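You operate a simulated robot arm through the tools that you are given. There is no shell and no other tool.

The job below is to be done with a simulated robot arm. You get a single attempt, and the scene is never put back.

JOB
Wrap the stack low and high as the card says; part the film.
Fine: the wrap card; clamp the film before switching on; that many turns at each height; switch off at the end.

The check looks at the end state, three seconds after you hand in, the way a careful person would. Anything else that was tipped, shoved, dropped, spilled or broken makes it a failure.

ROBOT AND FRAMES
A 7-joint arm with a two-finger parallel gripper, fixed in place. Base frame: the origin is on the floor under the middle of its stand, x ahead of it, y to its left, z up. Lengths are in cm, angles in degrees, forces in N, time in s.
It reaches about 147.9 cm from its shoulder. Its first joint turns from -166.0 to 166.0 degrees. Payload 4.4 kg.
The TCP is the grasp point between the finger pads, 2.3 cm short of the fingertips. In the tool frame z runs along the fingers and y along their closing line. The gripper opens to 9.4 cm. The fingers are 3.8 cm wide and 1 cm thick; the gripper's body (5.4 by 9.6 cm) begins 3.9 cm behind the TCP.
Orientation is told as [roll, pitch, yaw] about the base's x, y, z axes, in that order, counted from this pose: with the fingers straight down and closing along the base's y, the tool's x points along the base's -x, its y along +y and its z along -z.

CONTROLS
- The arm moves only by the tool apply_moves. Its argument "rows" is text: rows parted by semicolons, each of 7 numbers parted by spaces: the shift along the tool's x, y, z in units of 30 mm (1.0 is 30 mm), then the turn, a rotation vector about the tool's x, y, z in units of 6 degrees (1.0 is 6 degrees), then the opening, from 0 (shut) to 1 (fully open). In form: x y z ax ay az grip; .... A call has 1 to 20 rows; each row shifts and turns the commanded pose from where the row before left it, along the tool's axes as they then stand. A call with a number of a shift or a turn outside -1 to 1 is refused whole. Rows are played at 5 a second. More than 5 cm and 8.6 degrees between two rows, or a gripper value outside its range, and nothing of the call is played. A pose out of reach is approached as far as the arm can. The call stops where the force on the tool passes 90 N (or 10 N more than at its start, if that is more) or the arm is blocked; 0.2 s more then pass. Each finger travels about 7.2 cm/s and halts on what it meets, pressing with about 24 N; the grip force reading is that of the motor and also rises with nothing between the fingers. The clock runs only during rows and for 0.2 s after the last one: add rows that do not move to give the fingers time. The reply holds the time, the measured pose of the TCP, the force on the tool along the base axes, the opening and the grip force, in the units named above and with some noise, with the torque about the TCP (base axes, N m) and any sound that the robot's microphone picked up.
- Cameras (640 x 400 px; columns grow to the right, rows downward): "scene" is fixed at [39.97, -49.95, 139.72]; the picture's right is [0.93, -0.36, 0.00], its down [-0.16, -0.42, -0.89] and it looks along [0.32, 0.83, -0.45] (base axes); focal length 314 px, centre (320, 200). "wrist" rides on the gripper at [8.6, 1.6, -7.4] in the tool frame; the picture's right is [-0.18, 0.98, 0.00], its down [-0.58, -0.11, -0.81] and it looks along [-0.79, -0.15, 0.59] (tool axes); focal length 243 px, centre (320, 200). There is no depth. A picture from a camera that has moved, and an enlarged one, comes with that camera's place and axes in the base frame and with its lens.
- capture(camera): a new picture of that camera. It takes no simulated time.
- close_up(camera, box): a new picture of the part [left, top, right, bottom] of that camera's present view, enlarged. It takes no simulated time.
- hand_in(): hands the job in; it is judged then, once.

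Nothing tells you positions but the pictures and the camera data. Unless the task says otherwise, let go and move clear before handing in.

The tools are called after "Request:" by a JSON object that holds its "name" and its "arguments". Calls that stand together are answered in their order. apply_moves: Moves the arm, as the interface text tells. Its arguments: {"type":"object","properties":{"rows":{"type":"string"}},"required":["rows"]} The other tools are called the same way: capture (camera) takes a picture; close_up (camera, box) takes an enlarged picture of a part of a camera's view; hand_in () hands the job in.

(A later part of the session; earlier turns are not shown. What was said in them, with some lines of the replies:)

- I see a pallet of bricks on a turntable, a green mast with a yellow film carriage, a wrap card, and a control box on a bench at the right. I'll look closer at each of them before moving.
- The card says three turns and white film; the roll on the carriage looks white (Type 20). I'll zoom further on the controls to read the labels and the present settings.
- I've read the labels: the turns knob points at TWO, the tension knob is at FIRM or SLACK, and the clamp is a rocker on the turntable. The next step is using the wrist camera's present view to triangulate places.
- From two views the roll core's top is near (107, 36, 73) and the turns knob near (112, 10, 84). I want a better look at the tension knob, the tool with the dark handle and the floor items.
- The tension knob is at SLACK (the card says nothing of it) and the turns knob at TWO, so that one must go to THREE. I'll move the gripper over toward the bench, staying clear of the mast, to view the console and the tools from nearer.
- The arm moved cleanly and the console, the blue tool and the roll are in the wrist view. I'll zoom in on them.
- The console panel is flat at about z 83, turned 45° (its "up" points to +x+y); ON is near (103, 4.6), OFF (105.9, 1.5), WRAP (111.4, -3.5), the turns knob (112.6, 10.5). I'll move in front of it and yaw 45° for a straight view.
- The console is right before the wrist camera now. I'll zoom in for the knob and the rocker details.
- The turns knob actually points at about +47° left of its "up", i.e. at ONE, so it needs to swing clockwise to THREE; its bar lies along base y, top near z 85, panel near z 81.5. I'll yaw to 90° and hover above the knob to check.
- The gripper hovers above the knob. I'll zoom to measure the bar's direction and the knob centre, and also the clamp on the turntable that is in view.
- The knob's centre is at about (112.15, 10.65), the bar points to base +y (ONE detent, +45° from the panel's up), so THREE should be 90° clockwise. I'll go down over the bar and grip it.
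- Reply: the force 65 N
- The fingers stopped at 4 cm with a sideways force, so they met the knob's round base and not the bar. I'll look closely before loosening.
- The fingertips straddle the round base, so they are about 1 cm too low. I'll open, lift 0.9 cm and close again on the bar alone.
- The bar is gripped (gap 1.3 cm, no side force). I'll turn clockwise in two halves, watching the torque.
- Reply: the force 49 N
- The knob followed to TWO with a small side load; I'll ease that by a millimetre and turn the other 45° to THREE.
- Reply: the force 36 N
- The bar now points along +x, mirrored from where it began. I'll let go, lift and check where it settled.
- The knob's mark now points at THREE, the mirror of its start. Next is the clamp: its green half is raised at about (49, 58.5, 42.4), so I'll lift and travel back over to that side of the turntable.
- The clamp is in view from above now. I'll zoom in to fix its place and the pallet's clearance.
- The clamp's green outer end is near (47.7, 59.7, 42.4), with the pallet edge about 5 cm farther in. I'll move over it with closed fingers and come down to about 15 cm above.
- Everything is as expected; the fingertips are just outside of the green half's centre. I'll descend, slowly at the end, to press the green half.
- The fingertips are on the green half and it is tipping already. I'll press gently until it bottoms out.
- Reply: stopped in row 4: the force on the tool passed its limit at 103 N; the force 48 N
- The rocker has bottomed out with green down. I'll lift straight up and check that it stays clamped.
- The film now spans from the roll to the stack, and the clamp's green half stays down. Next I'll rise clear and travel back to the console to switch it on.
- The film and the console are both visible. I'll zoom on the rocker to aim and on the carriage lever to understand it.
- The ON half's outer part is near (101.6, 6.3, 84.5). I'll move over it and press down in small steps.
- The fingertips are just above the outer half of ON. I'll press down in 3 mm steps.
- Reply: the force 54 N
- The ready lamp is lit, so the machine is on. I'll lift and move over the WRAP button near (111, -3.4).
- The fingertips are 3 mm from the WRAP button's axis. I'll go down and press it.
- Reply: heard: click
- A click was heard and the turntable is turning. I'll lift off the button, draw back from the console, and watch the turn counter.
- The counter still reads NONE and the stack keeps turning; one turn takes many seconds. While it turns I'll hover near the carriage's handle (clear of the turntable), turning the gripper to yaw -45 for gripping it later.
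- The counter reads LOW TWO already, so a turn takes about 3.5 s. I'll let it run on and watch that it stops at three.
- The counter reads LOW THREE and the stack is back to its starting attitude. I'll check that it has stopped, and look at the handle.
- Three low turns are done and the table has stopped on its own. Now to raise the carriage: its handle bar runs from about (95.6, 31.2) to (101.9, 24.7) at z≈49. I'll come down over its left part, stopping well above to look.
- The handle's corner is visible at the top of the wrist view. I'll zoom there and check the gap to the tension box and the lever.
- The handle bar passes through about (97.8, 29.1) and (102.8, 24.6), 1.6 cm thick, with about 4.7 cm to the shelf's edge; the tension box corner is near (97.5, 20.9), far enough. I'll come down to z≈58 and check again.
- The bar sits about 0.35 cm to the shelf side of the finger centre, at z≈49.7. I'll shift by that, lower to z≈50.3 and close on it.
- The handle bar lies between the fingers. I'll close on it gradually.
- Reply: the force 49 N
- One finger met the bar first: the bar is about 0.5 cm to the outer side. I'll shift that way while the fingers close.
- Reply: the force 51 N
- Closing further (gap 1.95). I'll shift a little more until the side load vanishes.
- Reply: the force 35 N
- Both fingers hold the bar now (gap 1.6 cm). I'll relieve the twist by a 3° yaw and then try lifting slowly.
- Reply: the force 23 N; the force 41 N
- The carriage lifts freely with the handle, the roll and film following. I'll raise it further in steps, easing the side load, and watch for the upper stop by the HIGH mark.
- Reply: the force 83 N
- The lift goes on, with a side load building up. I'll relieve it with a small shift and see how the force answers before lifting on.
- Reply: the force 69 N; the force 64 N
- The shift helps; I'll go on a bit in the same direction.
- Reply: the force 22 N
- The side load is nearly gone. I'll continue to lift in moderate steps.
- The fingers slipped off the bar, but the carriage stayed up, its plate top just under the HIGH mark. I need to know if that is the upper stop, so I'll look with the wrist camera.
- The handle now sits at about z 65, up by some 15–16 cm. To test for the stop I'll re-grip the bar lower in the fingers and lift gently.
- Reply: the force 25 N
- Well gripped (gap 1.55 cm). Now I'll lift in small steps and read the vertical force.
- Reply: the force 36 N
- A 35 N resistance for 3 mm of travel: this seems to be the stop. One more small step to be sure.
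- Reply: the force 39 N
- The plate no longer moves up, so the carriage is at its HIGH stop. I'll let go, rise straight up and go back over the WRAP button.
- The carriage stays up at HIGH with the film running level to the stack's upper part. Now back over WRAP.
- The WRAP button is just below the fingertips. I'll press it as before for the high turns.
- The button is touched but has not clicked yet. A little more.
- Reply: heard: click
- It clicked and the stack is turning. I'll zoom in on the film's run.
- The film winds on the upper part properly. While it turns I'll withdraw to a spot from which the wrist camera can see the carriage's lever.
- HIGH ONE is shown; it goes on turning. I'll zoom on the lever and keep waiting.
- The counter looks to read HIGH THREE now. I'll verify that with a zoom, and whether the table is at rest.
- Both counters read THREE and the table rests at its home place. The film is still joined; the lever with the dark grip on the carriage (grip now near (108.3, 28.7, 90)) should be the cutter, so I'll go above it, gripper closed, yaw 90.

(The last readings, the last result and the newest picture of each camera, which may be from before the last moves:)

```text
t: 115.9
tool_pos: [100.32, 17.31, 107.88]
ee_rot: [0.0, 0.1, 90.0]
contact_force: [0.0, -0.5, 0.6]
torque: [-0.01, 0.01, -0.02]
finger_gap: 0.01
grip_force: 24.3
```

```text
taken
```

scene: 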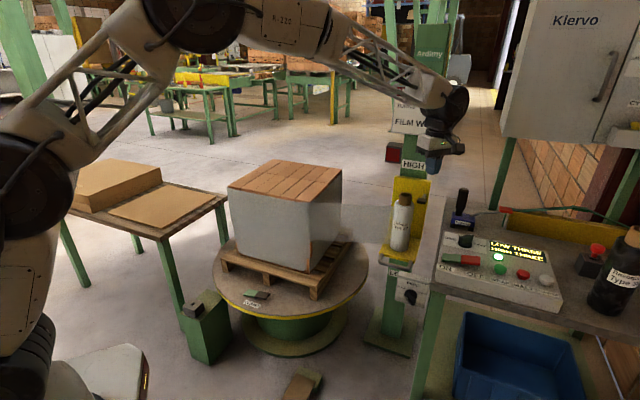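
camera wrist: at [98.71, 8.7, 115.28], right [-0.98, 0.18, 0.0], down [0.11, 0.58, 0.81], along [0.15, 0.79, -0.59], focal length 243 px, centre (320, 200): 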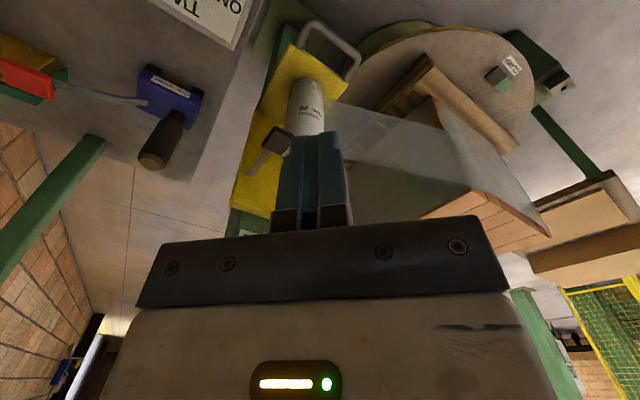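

The lever is visible from the front now; I'll zoom to see its build.

Request:
{"name": "close_up", "arguments": {"camera": "wrist", "box": [220, 100, 348, 200]}}

Request:
{"name": "close_up", "arguments": {"camera": "scene", "box": [380, 170, 460, 220]}}

```text
4.00 times, centred on (284, 150) of wrist
camera zoom: at [98.71, 8.7, 115.28], right [-0.98, 0.18, 0.0], down [0.11, 0.58, 0.81], along [0.15, 0.79, -0.59], focal length 970 px, centre (464, 400)
```

zoom: 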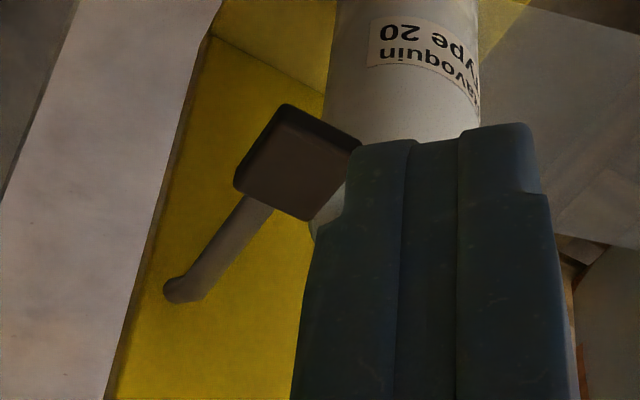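

```text
8.00 times, centred on (420, 195) of scene
camera zoom: at [39.97, -49.95, 139.72], right [0.93, -0.36, 0.0], down [-0.16, -0.42, -0.89], along [0.32, 0.83, -0.45], focal length 2515 px, centre (-480, 240)
```

zoom: 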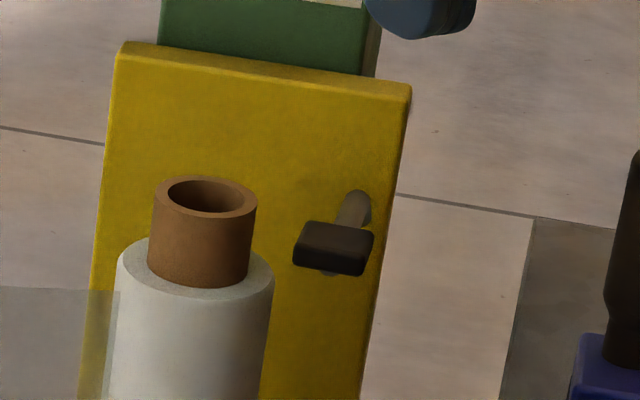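

The cutter lever ends in a flat paddle near (107.9, 28.1, 90.7). I'll come over it and touch it from above, slowly.

Request:
{"name": "apply_moves", "arguments": {"rows": "-0.707 -0.527 0.594 0 0 0 0; -0.707 -0.527 0.594 0 0 0 0; -0.707 -0.527 0.594 0 0 0 0; -0.707 -0.527 0.594 0 0 0 0; -0.707 -0.527 0.594 0 0 0 0; 0 0 0.3 0 0 0 0; 0 0 0.3 0 0 0 0; 0 0 0.3 0 0 0 0; 0 0 0.2 0 0 0 0; 0 0 0.2 0 0 0 0; 0 0 0 0 0 0 0"}}

Request:
{"name": "close_up", "arguments": {"camera": "scene", "box": [370, 160, 466, 240]}}

Request:
{"name": "capture", "arguments": {"camera": "wrist"}}

```text
t: 118.3
tool_pos: [107.87, 28.03, 95.32]
ee_rot: [0.0, 0.1, 89.9]
contact_force: [0.9, 0.4, 0.3]
torque: [0.02, 0.05, 0.01]
finger_gap: 0.0
grip_force: 24.0
```

```text
5.00 times, centred on (418, 200) of scene
camera zoom: at [39.97, -49.95, 139.72], right [0.93, -0.36, 0.0], down [-0.16, -0.42, -0.89], along [0.32, 0.83, -0.45], focal length 1572 px, centre (-170, 200)
```

zoom: 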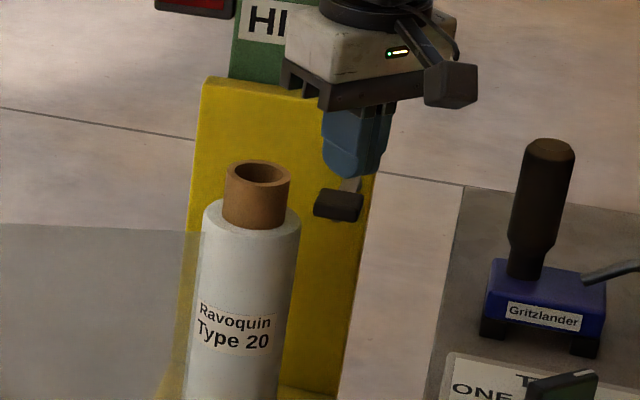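

```text
taken
camera wrist: at [106.27, 19.33, 102.58], right [-0.98, 0.19, 0.0], down [0.11, 0.58, 0.81], along [0.15, 0.79, -0.59], focal length 243 px, centre (320, 200)
```

wrist: 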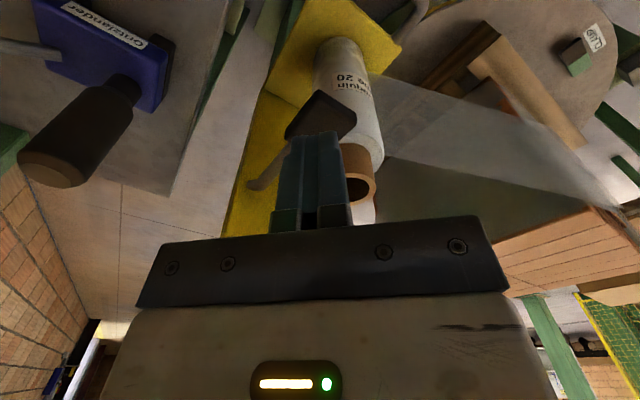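

The fingertips are straight above the paddle, about 2 cm up. I'll go down in 3 mm steps and watch the force.

Request:
{"name": "apply_moves", "arguments": {"rows": "0 0 0.15 0 0 0 0; 0 0 0.15 0 0 0 0; 0 0 0.15 0 0 0 0; 0 0 0.1 0 0 0 0; 0 0 0.1 0 0 0 0; 0 0 0.1 0 0 0 0; 0 0 0 0 0 0 0"}}

Request:
{"name": "close_up", "arguments": {"camera": "scene", "box": [370, 160, 466, 240]}}

```text
t: 119.9
tool_pos: [107.9, 27.96, 93.04]
ee_rot: [0.0, 0.0, 89.8]
contact_force: [0.6, -1.5, 1.8]
torque: [-0.07, 0.0, 0.04]
finger_gap: 0.0
grip_force: 24.4
```

```text
5.00 times, centred on (418, 200) of scene
camera zoom: at [39.97, -49.95, 139.72], right [0.93, -0.36, 0.0], down [-0.16, -0.42, -0.89], along [0.32, 0.83, -0.45], focal length 1572 px, centre (-170, 200)
```

zoom: 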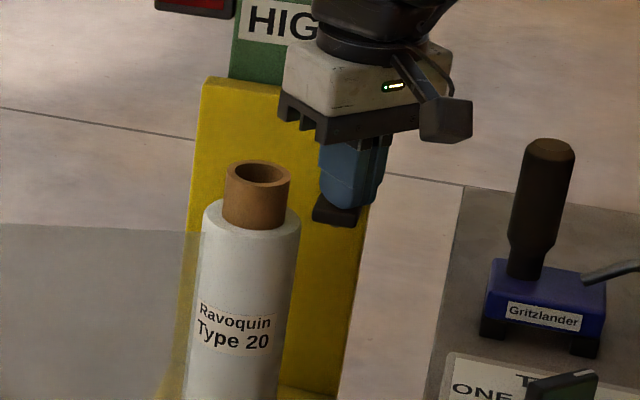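

Contact with the paddle at light force. I'll keep pushing down in small steps.

Request:
{"name": "apply_moves", "arguments": {"rows": "0 0 0.1 0 0 0 0; 0 0 0.1 0 0 0 0; 0 0 0.1 0 0 0 0; 0 0 0 0 0 0 0"}}

Request:
{"name": "close_up", "arguments": {"camera": "scene", "box": [370, 160, 466, 240]}}

```text
t: 120.9
tool_pos: [107.98, 28.03, 92.14]
ee_rot: [0.0, -0.1, 89.9]
contact_force: [-1.2, -0.1, 2.3]
torque: [-0.03, 0.05, 0.02]
finger_gap: 0.0
grip_force: 24.0
```

```text
5.00 times, centred on (418, 200) of scene
camera zoom: at [39.97, -49.95, 139.72], right [0.93, -0.36, 0.0], down [-0.16, -0.42, -0.89], along [0.32, 0.83, -0.45], focal length 1572 px, centre (-170, 200)
```

zoom: 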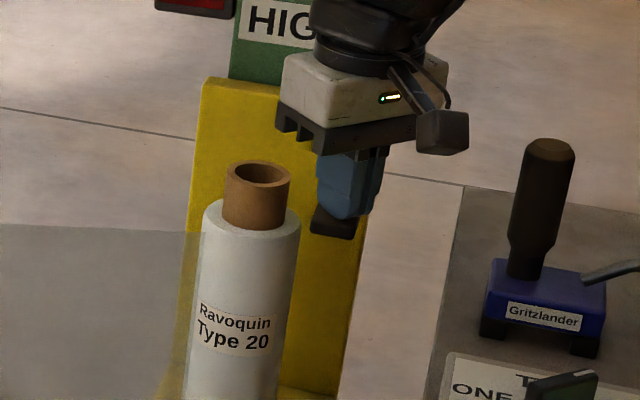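

The lever swings down easily under 2 N and the carriage stays put. I'll push further.

Request:
{"name": "apply_moves", "arguments": {"rows": "0 0 0.15 0 0 0 0; 0 0 0.15 0 0 0 0; 0 0 0.15 0 0 0 0; 0 0 0.15 0 0 0 0; 0 0 0.15 0 0 0 0; 0 0 0 0 0 0 0"}}

Request:
{"name": "capture", "arguments": {"camera": "scene"}}

Request:
{"name": "close_up", "arguments": {"camera": "scene", "box": [370, 160, 466, 240]}}

```text
t: 122.3
tool_pos: [107.92, 27.96, 89.77]
ee_rot: [0.0, 0.1, 89.9]
contact_force: [-2.5, -0.7, 4.2]
torque: [0.09, 0.03, 0.02]
finger_gap: 0.02
grip_force: 24.3
```

```text
taken
```

scene: 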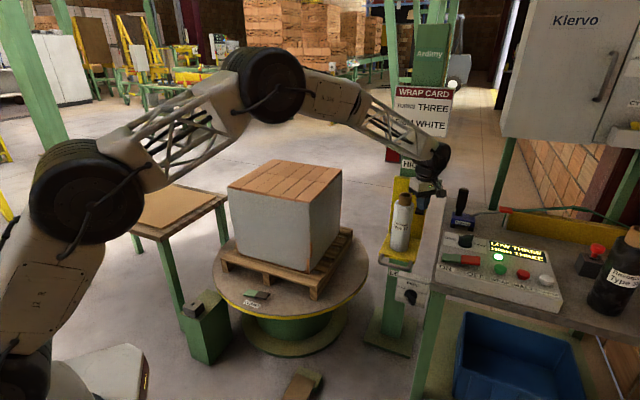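

```text
5.00 times, centred on (418, 200) of scene
camera zoom: at [39.97, -49.95, 139.72], right [0.93, -0.36, 0.0], down [-0.16, -0.42, -0.89], along [0.32, 0.83, -0.45], focal length 1572 px, centre (-170, 200)
```

zoom: 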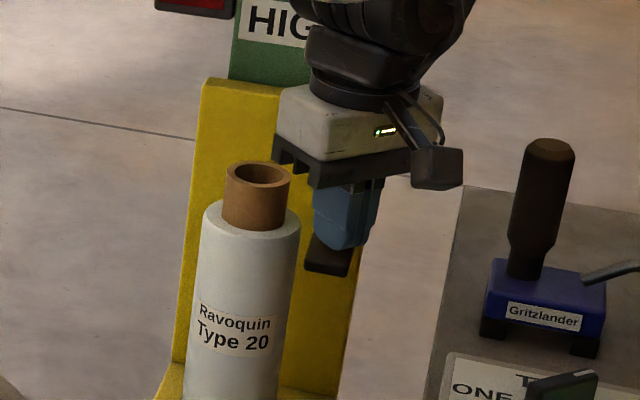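

The film has parted: nothing spans between roll and stack any more. I'll lift off the lever and head to the OFF half of the switch at about (106.7, 0.6).

Request:
{"name": "apply_moves", "arguments": {"rows": "0 0 -0.3 0 0 0 0; 0 0 -0.7 0 0 0 0; 0 0 -0.8 0 0 0 0; 0 0 -0.8 0 0 0 0; 0 0 -0.9 0 0 0 0; 0 0 0 0 0 0.9375 0; 0 0 0 0 0 0.9375 0; 0 0 0 0 0 0.9375 0; 0 0 0 0 0 0.9375 0; 0 0 0 0 0 0.9375 0; 0 0 0 0 0 0.9375 0; 0 0 0 0 0 0.9375 0; 0 0 0 0 0 0.9375 0; 0 0 0 0 0 0 0"}}

Request:
{"name": "close_up", "arguments": {"camera": "scene", "box": [220, 150, 460, 300]}}

Request:
{"name": "apply_moves", "arguments": {"rows": "0.749 -0.686 0.1 0 0 0 0; 0.749 -0.686 0.1 0 0 0 0; 0.749 -0.686 0.1 0 0 0 0; 0.749 -0.686 0.1 0 0 0 0; 0.749 -0.686 0.1 0 0 0 0; 0.749 -0.686 0.1 0 0 0 0; 0.749 -0.686 0.1 0 0 0 0; 0.749 -0.686 0.1 0 0 0 0; 0.749 -0.686 0.1 0 0 0 0; 0 0 0 0 0 0 0"}}

Request:
{"name": "capture", "arguments": {"camera": "wrist"}}

Request:
{"name": "close_up", "arguments": {"camera": "scene", "box": [430, 200, 574, 290]}}

```text
t: 125.3
tool_pos: [108.05, 28.14, 100.36]
ee_rot: [0.0, 0.0, 44.9]
contact_force: [-1.2, -0.7, 0.1]
torque: [0.0, -0.04, 0.01]
finger_gap: 0.0
grip_force: 23.7
```

```text
2.67 times, centred on (340, 225) of scene
camera zoom: at [39.97, -49.95, 139.72], right [0.93, -0.36, 0.0], down [-0.16, -0.42, -0.89], along [0.32, 0.83, -0.45], focal length 838 px, centre (267, 133)
```

zoom: 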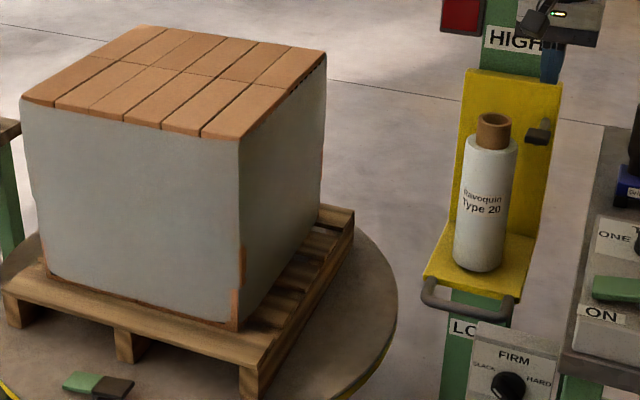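

```text
t: 127.5
tool_pos: [106.32, 0.61, 97.71]
ee_rot: [0.0, 0.1, 45.1]
contact_force: [0.6, 0.6, 0.0]
torque: [0.03, -0.02, -0.01]
finger_gap: 0.0
grip_force: 24.2
```

```text
taken
camera wrist: at [99.27, -4.31, 104.98], right [-0.56, 0.83, 0.0], down [0.49, 0.33, 0.81], along [0.67, 0.46, -0.59], focal length 243 px, centre (320, 200)
```

wrist: 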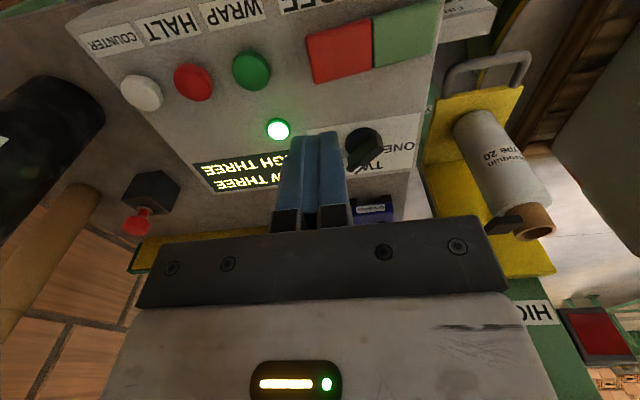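

```text
4.44 times, centred on (502, 245) of scene
camera zoom: at [39.97, -49.95, 139.72], right [0.93, -0.36, 0.0], down [-0.16, -0.42, -0.89], along [0.32, 0.83, -0.45], focal length 1397 px, centre (-489, 0)
```

zoom: 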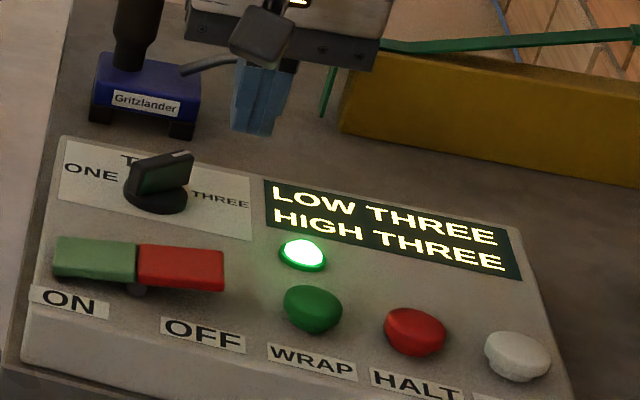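

The stack is wrapped low and high and the film is cut. The fingertips are over the outer part of OFF; I'll press it now.

Request:
{"name": "apply_moves", "arguments": {"rows": "0 0 0.8 0 0 0 0; 0 0 0.8 0 0 0 0; 0 0 0.8 0 0 0 0; 0 0 0.6 0 0 0 0; 0 0 0.2 0 0 0 0; 0 0 0.15 0 0 0 0; 0 0 0.15 0 0 0 0; 0 0 0.1 0 0 0 0; 0 0 0.1 0 0 0 0; 0 0 0 0 0 0 0"}}

Request:
{"name": "close_up", "arguments": {"camera": "scene", "box": [430, 200, 574, 290]}}

```text
t: 129.7
tool_pos: [106.8, 0.62, 86.66]
ee_rot: [0.1, 0.0, 45.0]
contact_force: [0.4, 0.2, -0.3]
torque: [0.01, 0.04, 0.0]
finger_gap: 0.0
grip_force: 24.0
```

```text
4.44 times, centred on (502, 245) of scene
camera zoom: at [39.97, -49.95, 139.72], right [0.93, -0.36, 0.0], down [-0.16, -0.42, -0.89], along [0.32, 0.83, -0.45], focal length 1397 px, centre (-489, 0)
```

zoom: 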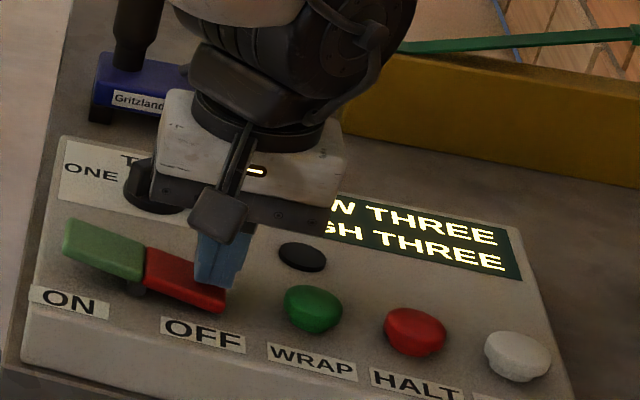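

The lamp has gone out and the red half is down. I'll lift off and retreat clear, then check everything.

Request:
{"name": "apply_moves", "arguments": {"rows": "0 0 -0.3 0 0 0 0; 0 0 -0.8 0 0 0 0; 0 0 -0.8 0 0 0 0; 0 0 -0.8 0 0 0 0; 0 0 -0.8 0 0 0 0; 0.6 0 -0.7 0 0 0 0; 0.8 0 -0.5 0 0 0 0; 0.8 0 -0.3 0 0 0 0; 0.8 0 0 0 0 0 0; 0.8 0 0 0 0 0 0; 0.8 0 0 0 0 0 0; 0 0 0 0 0 0 0"}}

Request:
{"name": "capture", "arguments": {"camera": "scene"}}

Request:
{"name": "close_up", "arguments": {"camera": "scene", "box": [430, 200, 574, 290]}}

Request:
{"name": "close_up", "arguments": {"camera": "scene", "box": [220, 150, 460, 300]}}

Request:
{"name": "capture", "arguments": {"camera": "wrist"}}

```text
t: 132.3
tool_pos: [97.1, -9.21, 101.59]
ee_rot: [-0.1, 0.0, 45.1]
contact_force: [-0.6, 0.2, -0.4]
torque: [-0.01, -0.01, -0.01]
finger_gap: 0.02
grip_force: 23.9
```

```text
taken
```

scene: 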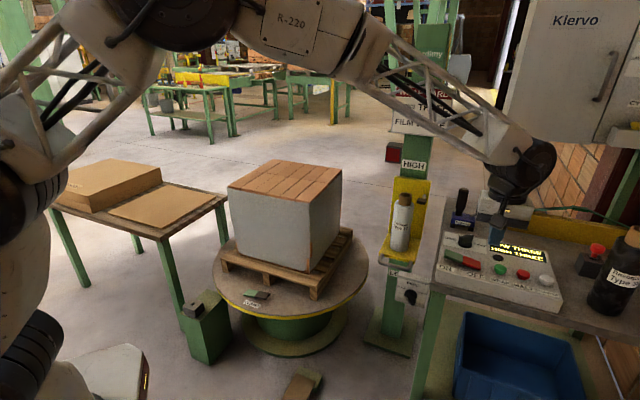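

```text
4.44 times, centred on (502, 245) of scene
camera zoom: at [39.97, -49.95, 139.72], right [0.93, -0.36, 0.0], down [-0.16, -0.42, -0.89], along [0.32, 0.83, -0.45], focal length 1397 px, centre (-489, 0)
```

zoom: 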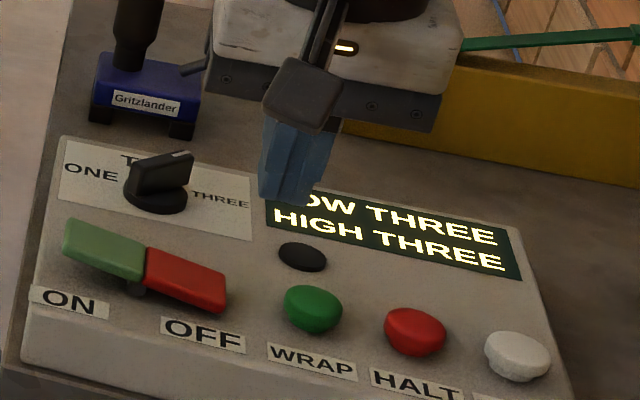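

```text
2.67 times, centred on (340, 225) of scene
camera zoom: at [39.97, -49.95, 139.72], right [0.93, -0.36, 0.0], down [-0.16, -0.42, -0.89], along [0.32, 0.83, -0.45], focal length 838 px, centre (267, 133)
```

zoom: 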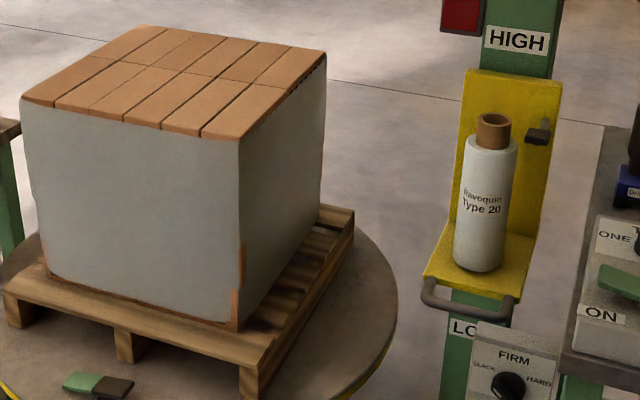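

```text
taken
camera wrist: at [89.86, -14.14, 108.91], right [-0.56, 0.83, 0.0], down [0.49, 0.33, 0.81], along [0.67, 0.46, -0.59], focal length 243 px, centre (320, 200)
```

wrist: 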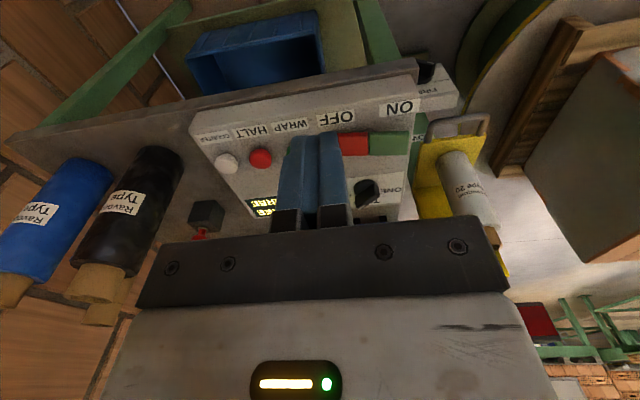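

The switch is off, the lamp is dark, the counter reads LOW THREE / HIGH THREE, the film is parted and nothing else was disturbed. I'll draw the arm well clear before handing in.

Request:
{"name": "apply_moves", "arguments": {"rows": "0.6 0 -0.6 0 0 0 0; 0.6 0 -0.6 0 0 0 0; 0.6 0 -0.6 0 0 0 0; 0.6 0 -0.6 0 0 0 0; 0 0 0 0 0 0 0; 0 0 0 0 0 0 0"}}

Request:
{"name": "capture", "arguments": {"camera": "scene"}}

Request:
{"name": "close_up", "arguments": {"camera": "scene", "box": [430, 200, 574, 290]}}

```text
t: 133.7
tool_pos: [91.79, -14.31, 108.73]
ee_rot: [0.0, 0.0, 45.1]
contact_force: [0.0, 0.8, -0.2]
torque: [0.02, -0.01, 0.03]
finger_gap: 0.0
grip_force: 24.4
```

```text
taken
```

scene: 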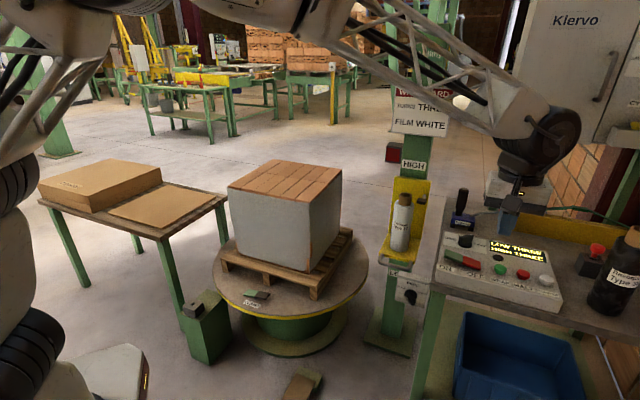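

```text
4.44 times, centred on (502, 245) of scene
camera zoom: at [39.97, -49.95, 139.72], right [0.93, -0.36, 0.0], down [-0.16, -0.42, -0.89], along [0.32, 0.83, -0.45], focal length 1397 px, centre (-489, 0)
```

zoom: 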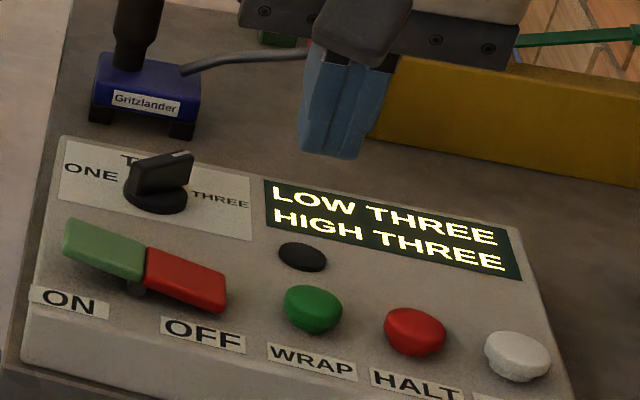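

The stack is wrapped three turns low and three high in white film, the film is cut, the machine is off and the arm is clear. I'm handing the job in.

Request:
{"name": "hand_in", "arguments": {}}

```text
The job is handed in.
```

The stack is wrapped with three turns low and three turns high in white film, as the card says, and the job is handed in. The film is cut between the roll and the stack, and the machine is switched off with its lamp dark.

- **Settings:** I moved the turns knob from ONE to THREE. The white roll (Type 20) was already loaded.
- **Order:** The film was clamped before I switched the machine on. The table stopped by itself after three turns at each height, and the counter reads LOW THREE / HIGH THREE.
- **Raising the carriage:** The gripper slipped off the carriage handle once near the top. I gripped it again and confirmed the carriage was against its upper stop before the high turns.
- **Left as they were:** The film tension knob is still at SLACK, since the card does not mention it. The clamp is still closed and the carriage is still at HIGH.

As far as I could see in the last pictures, nothing else was tipped, moved or dropped.
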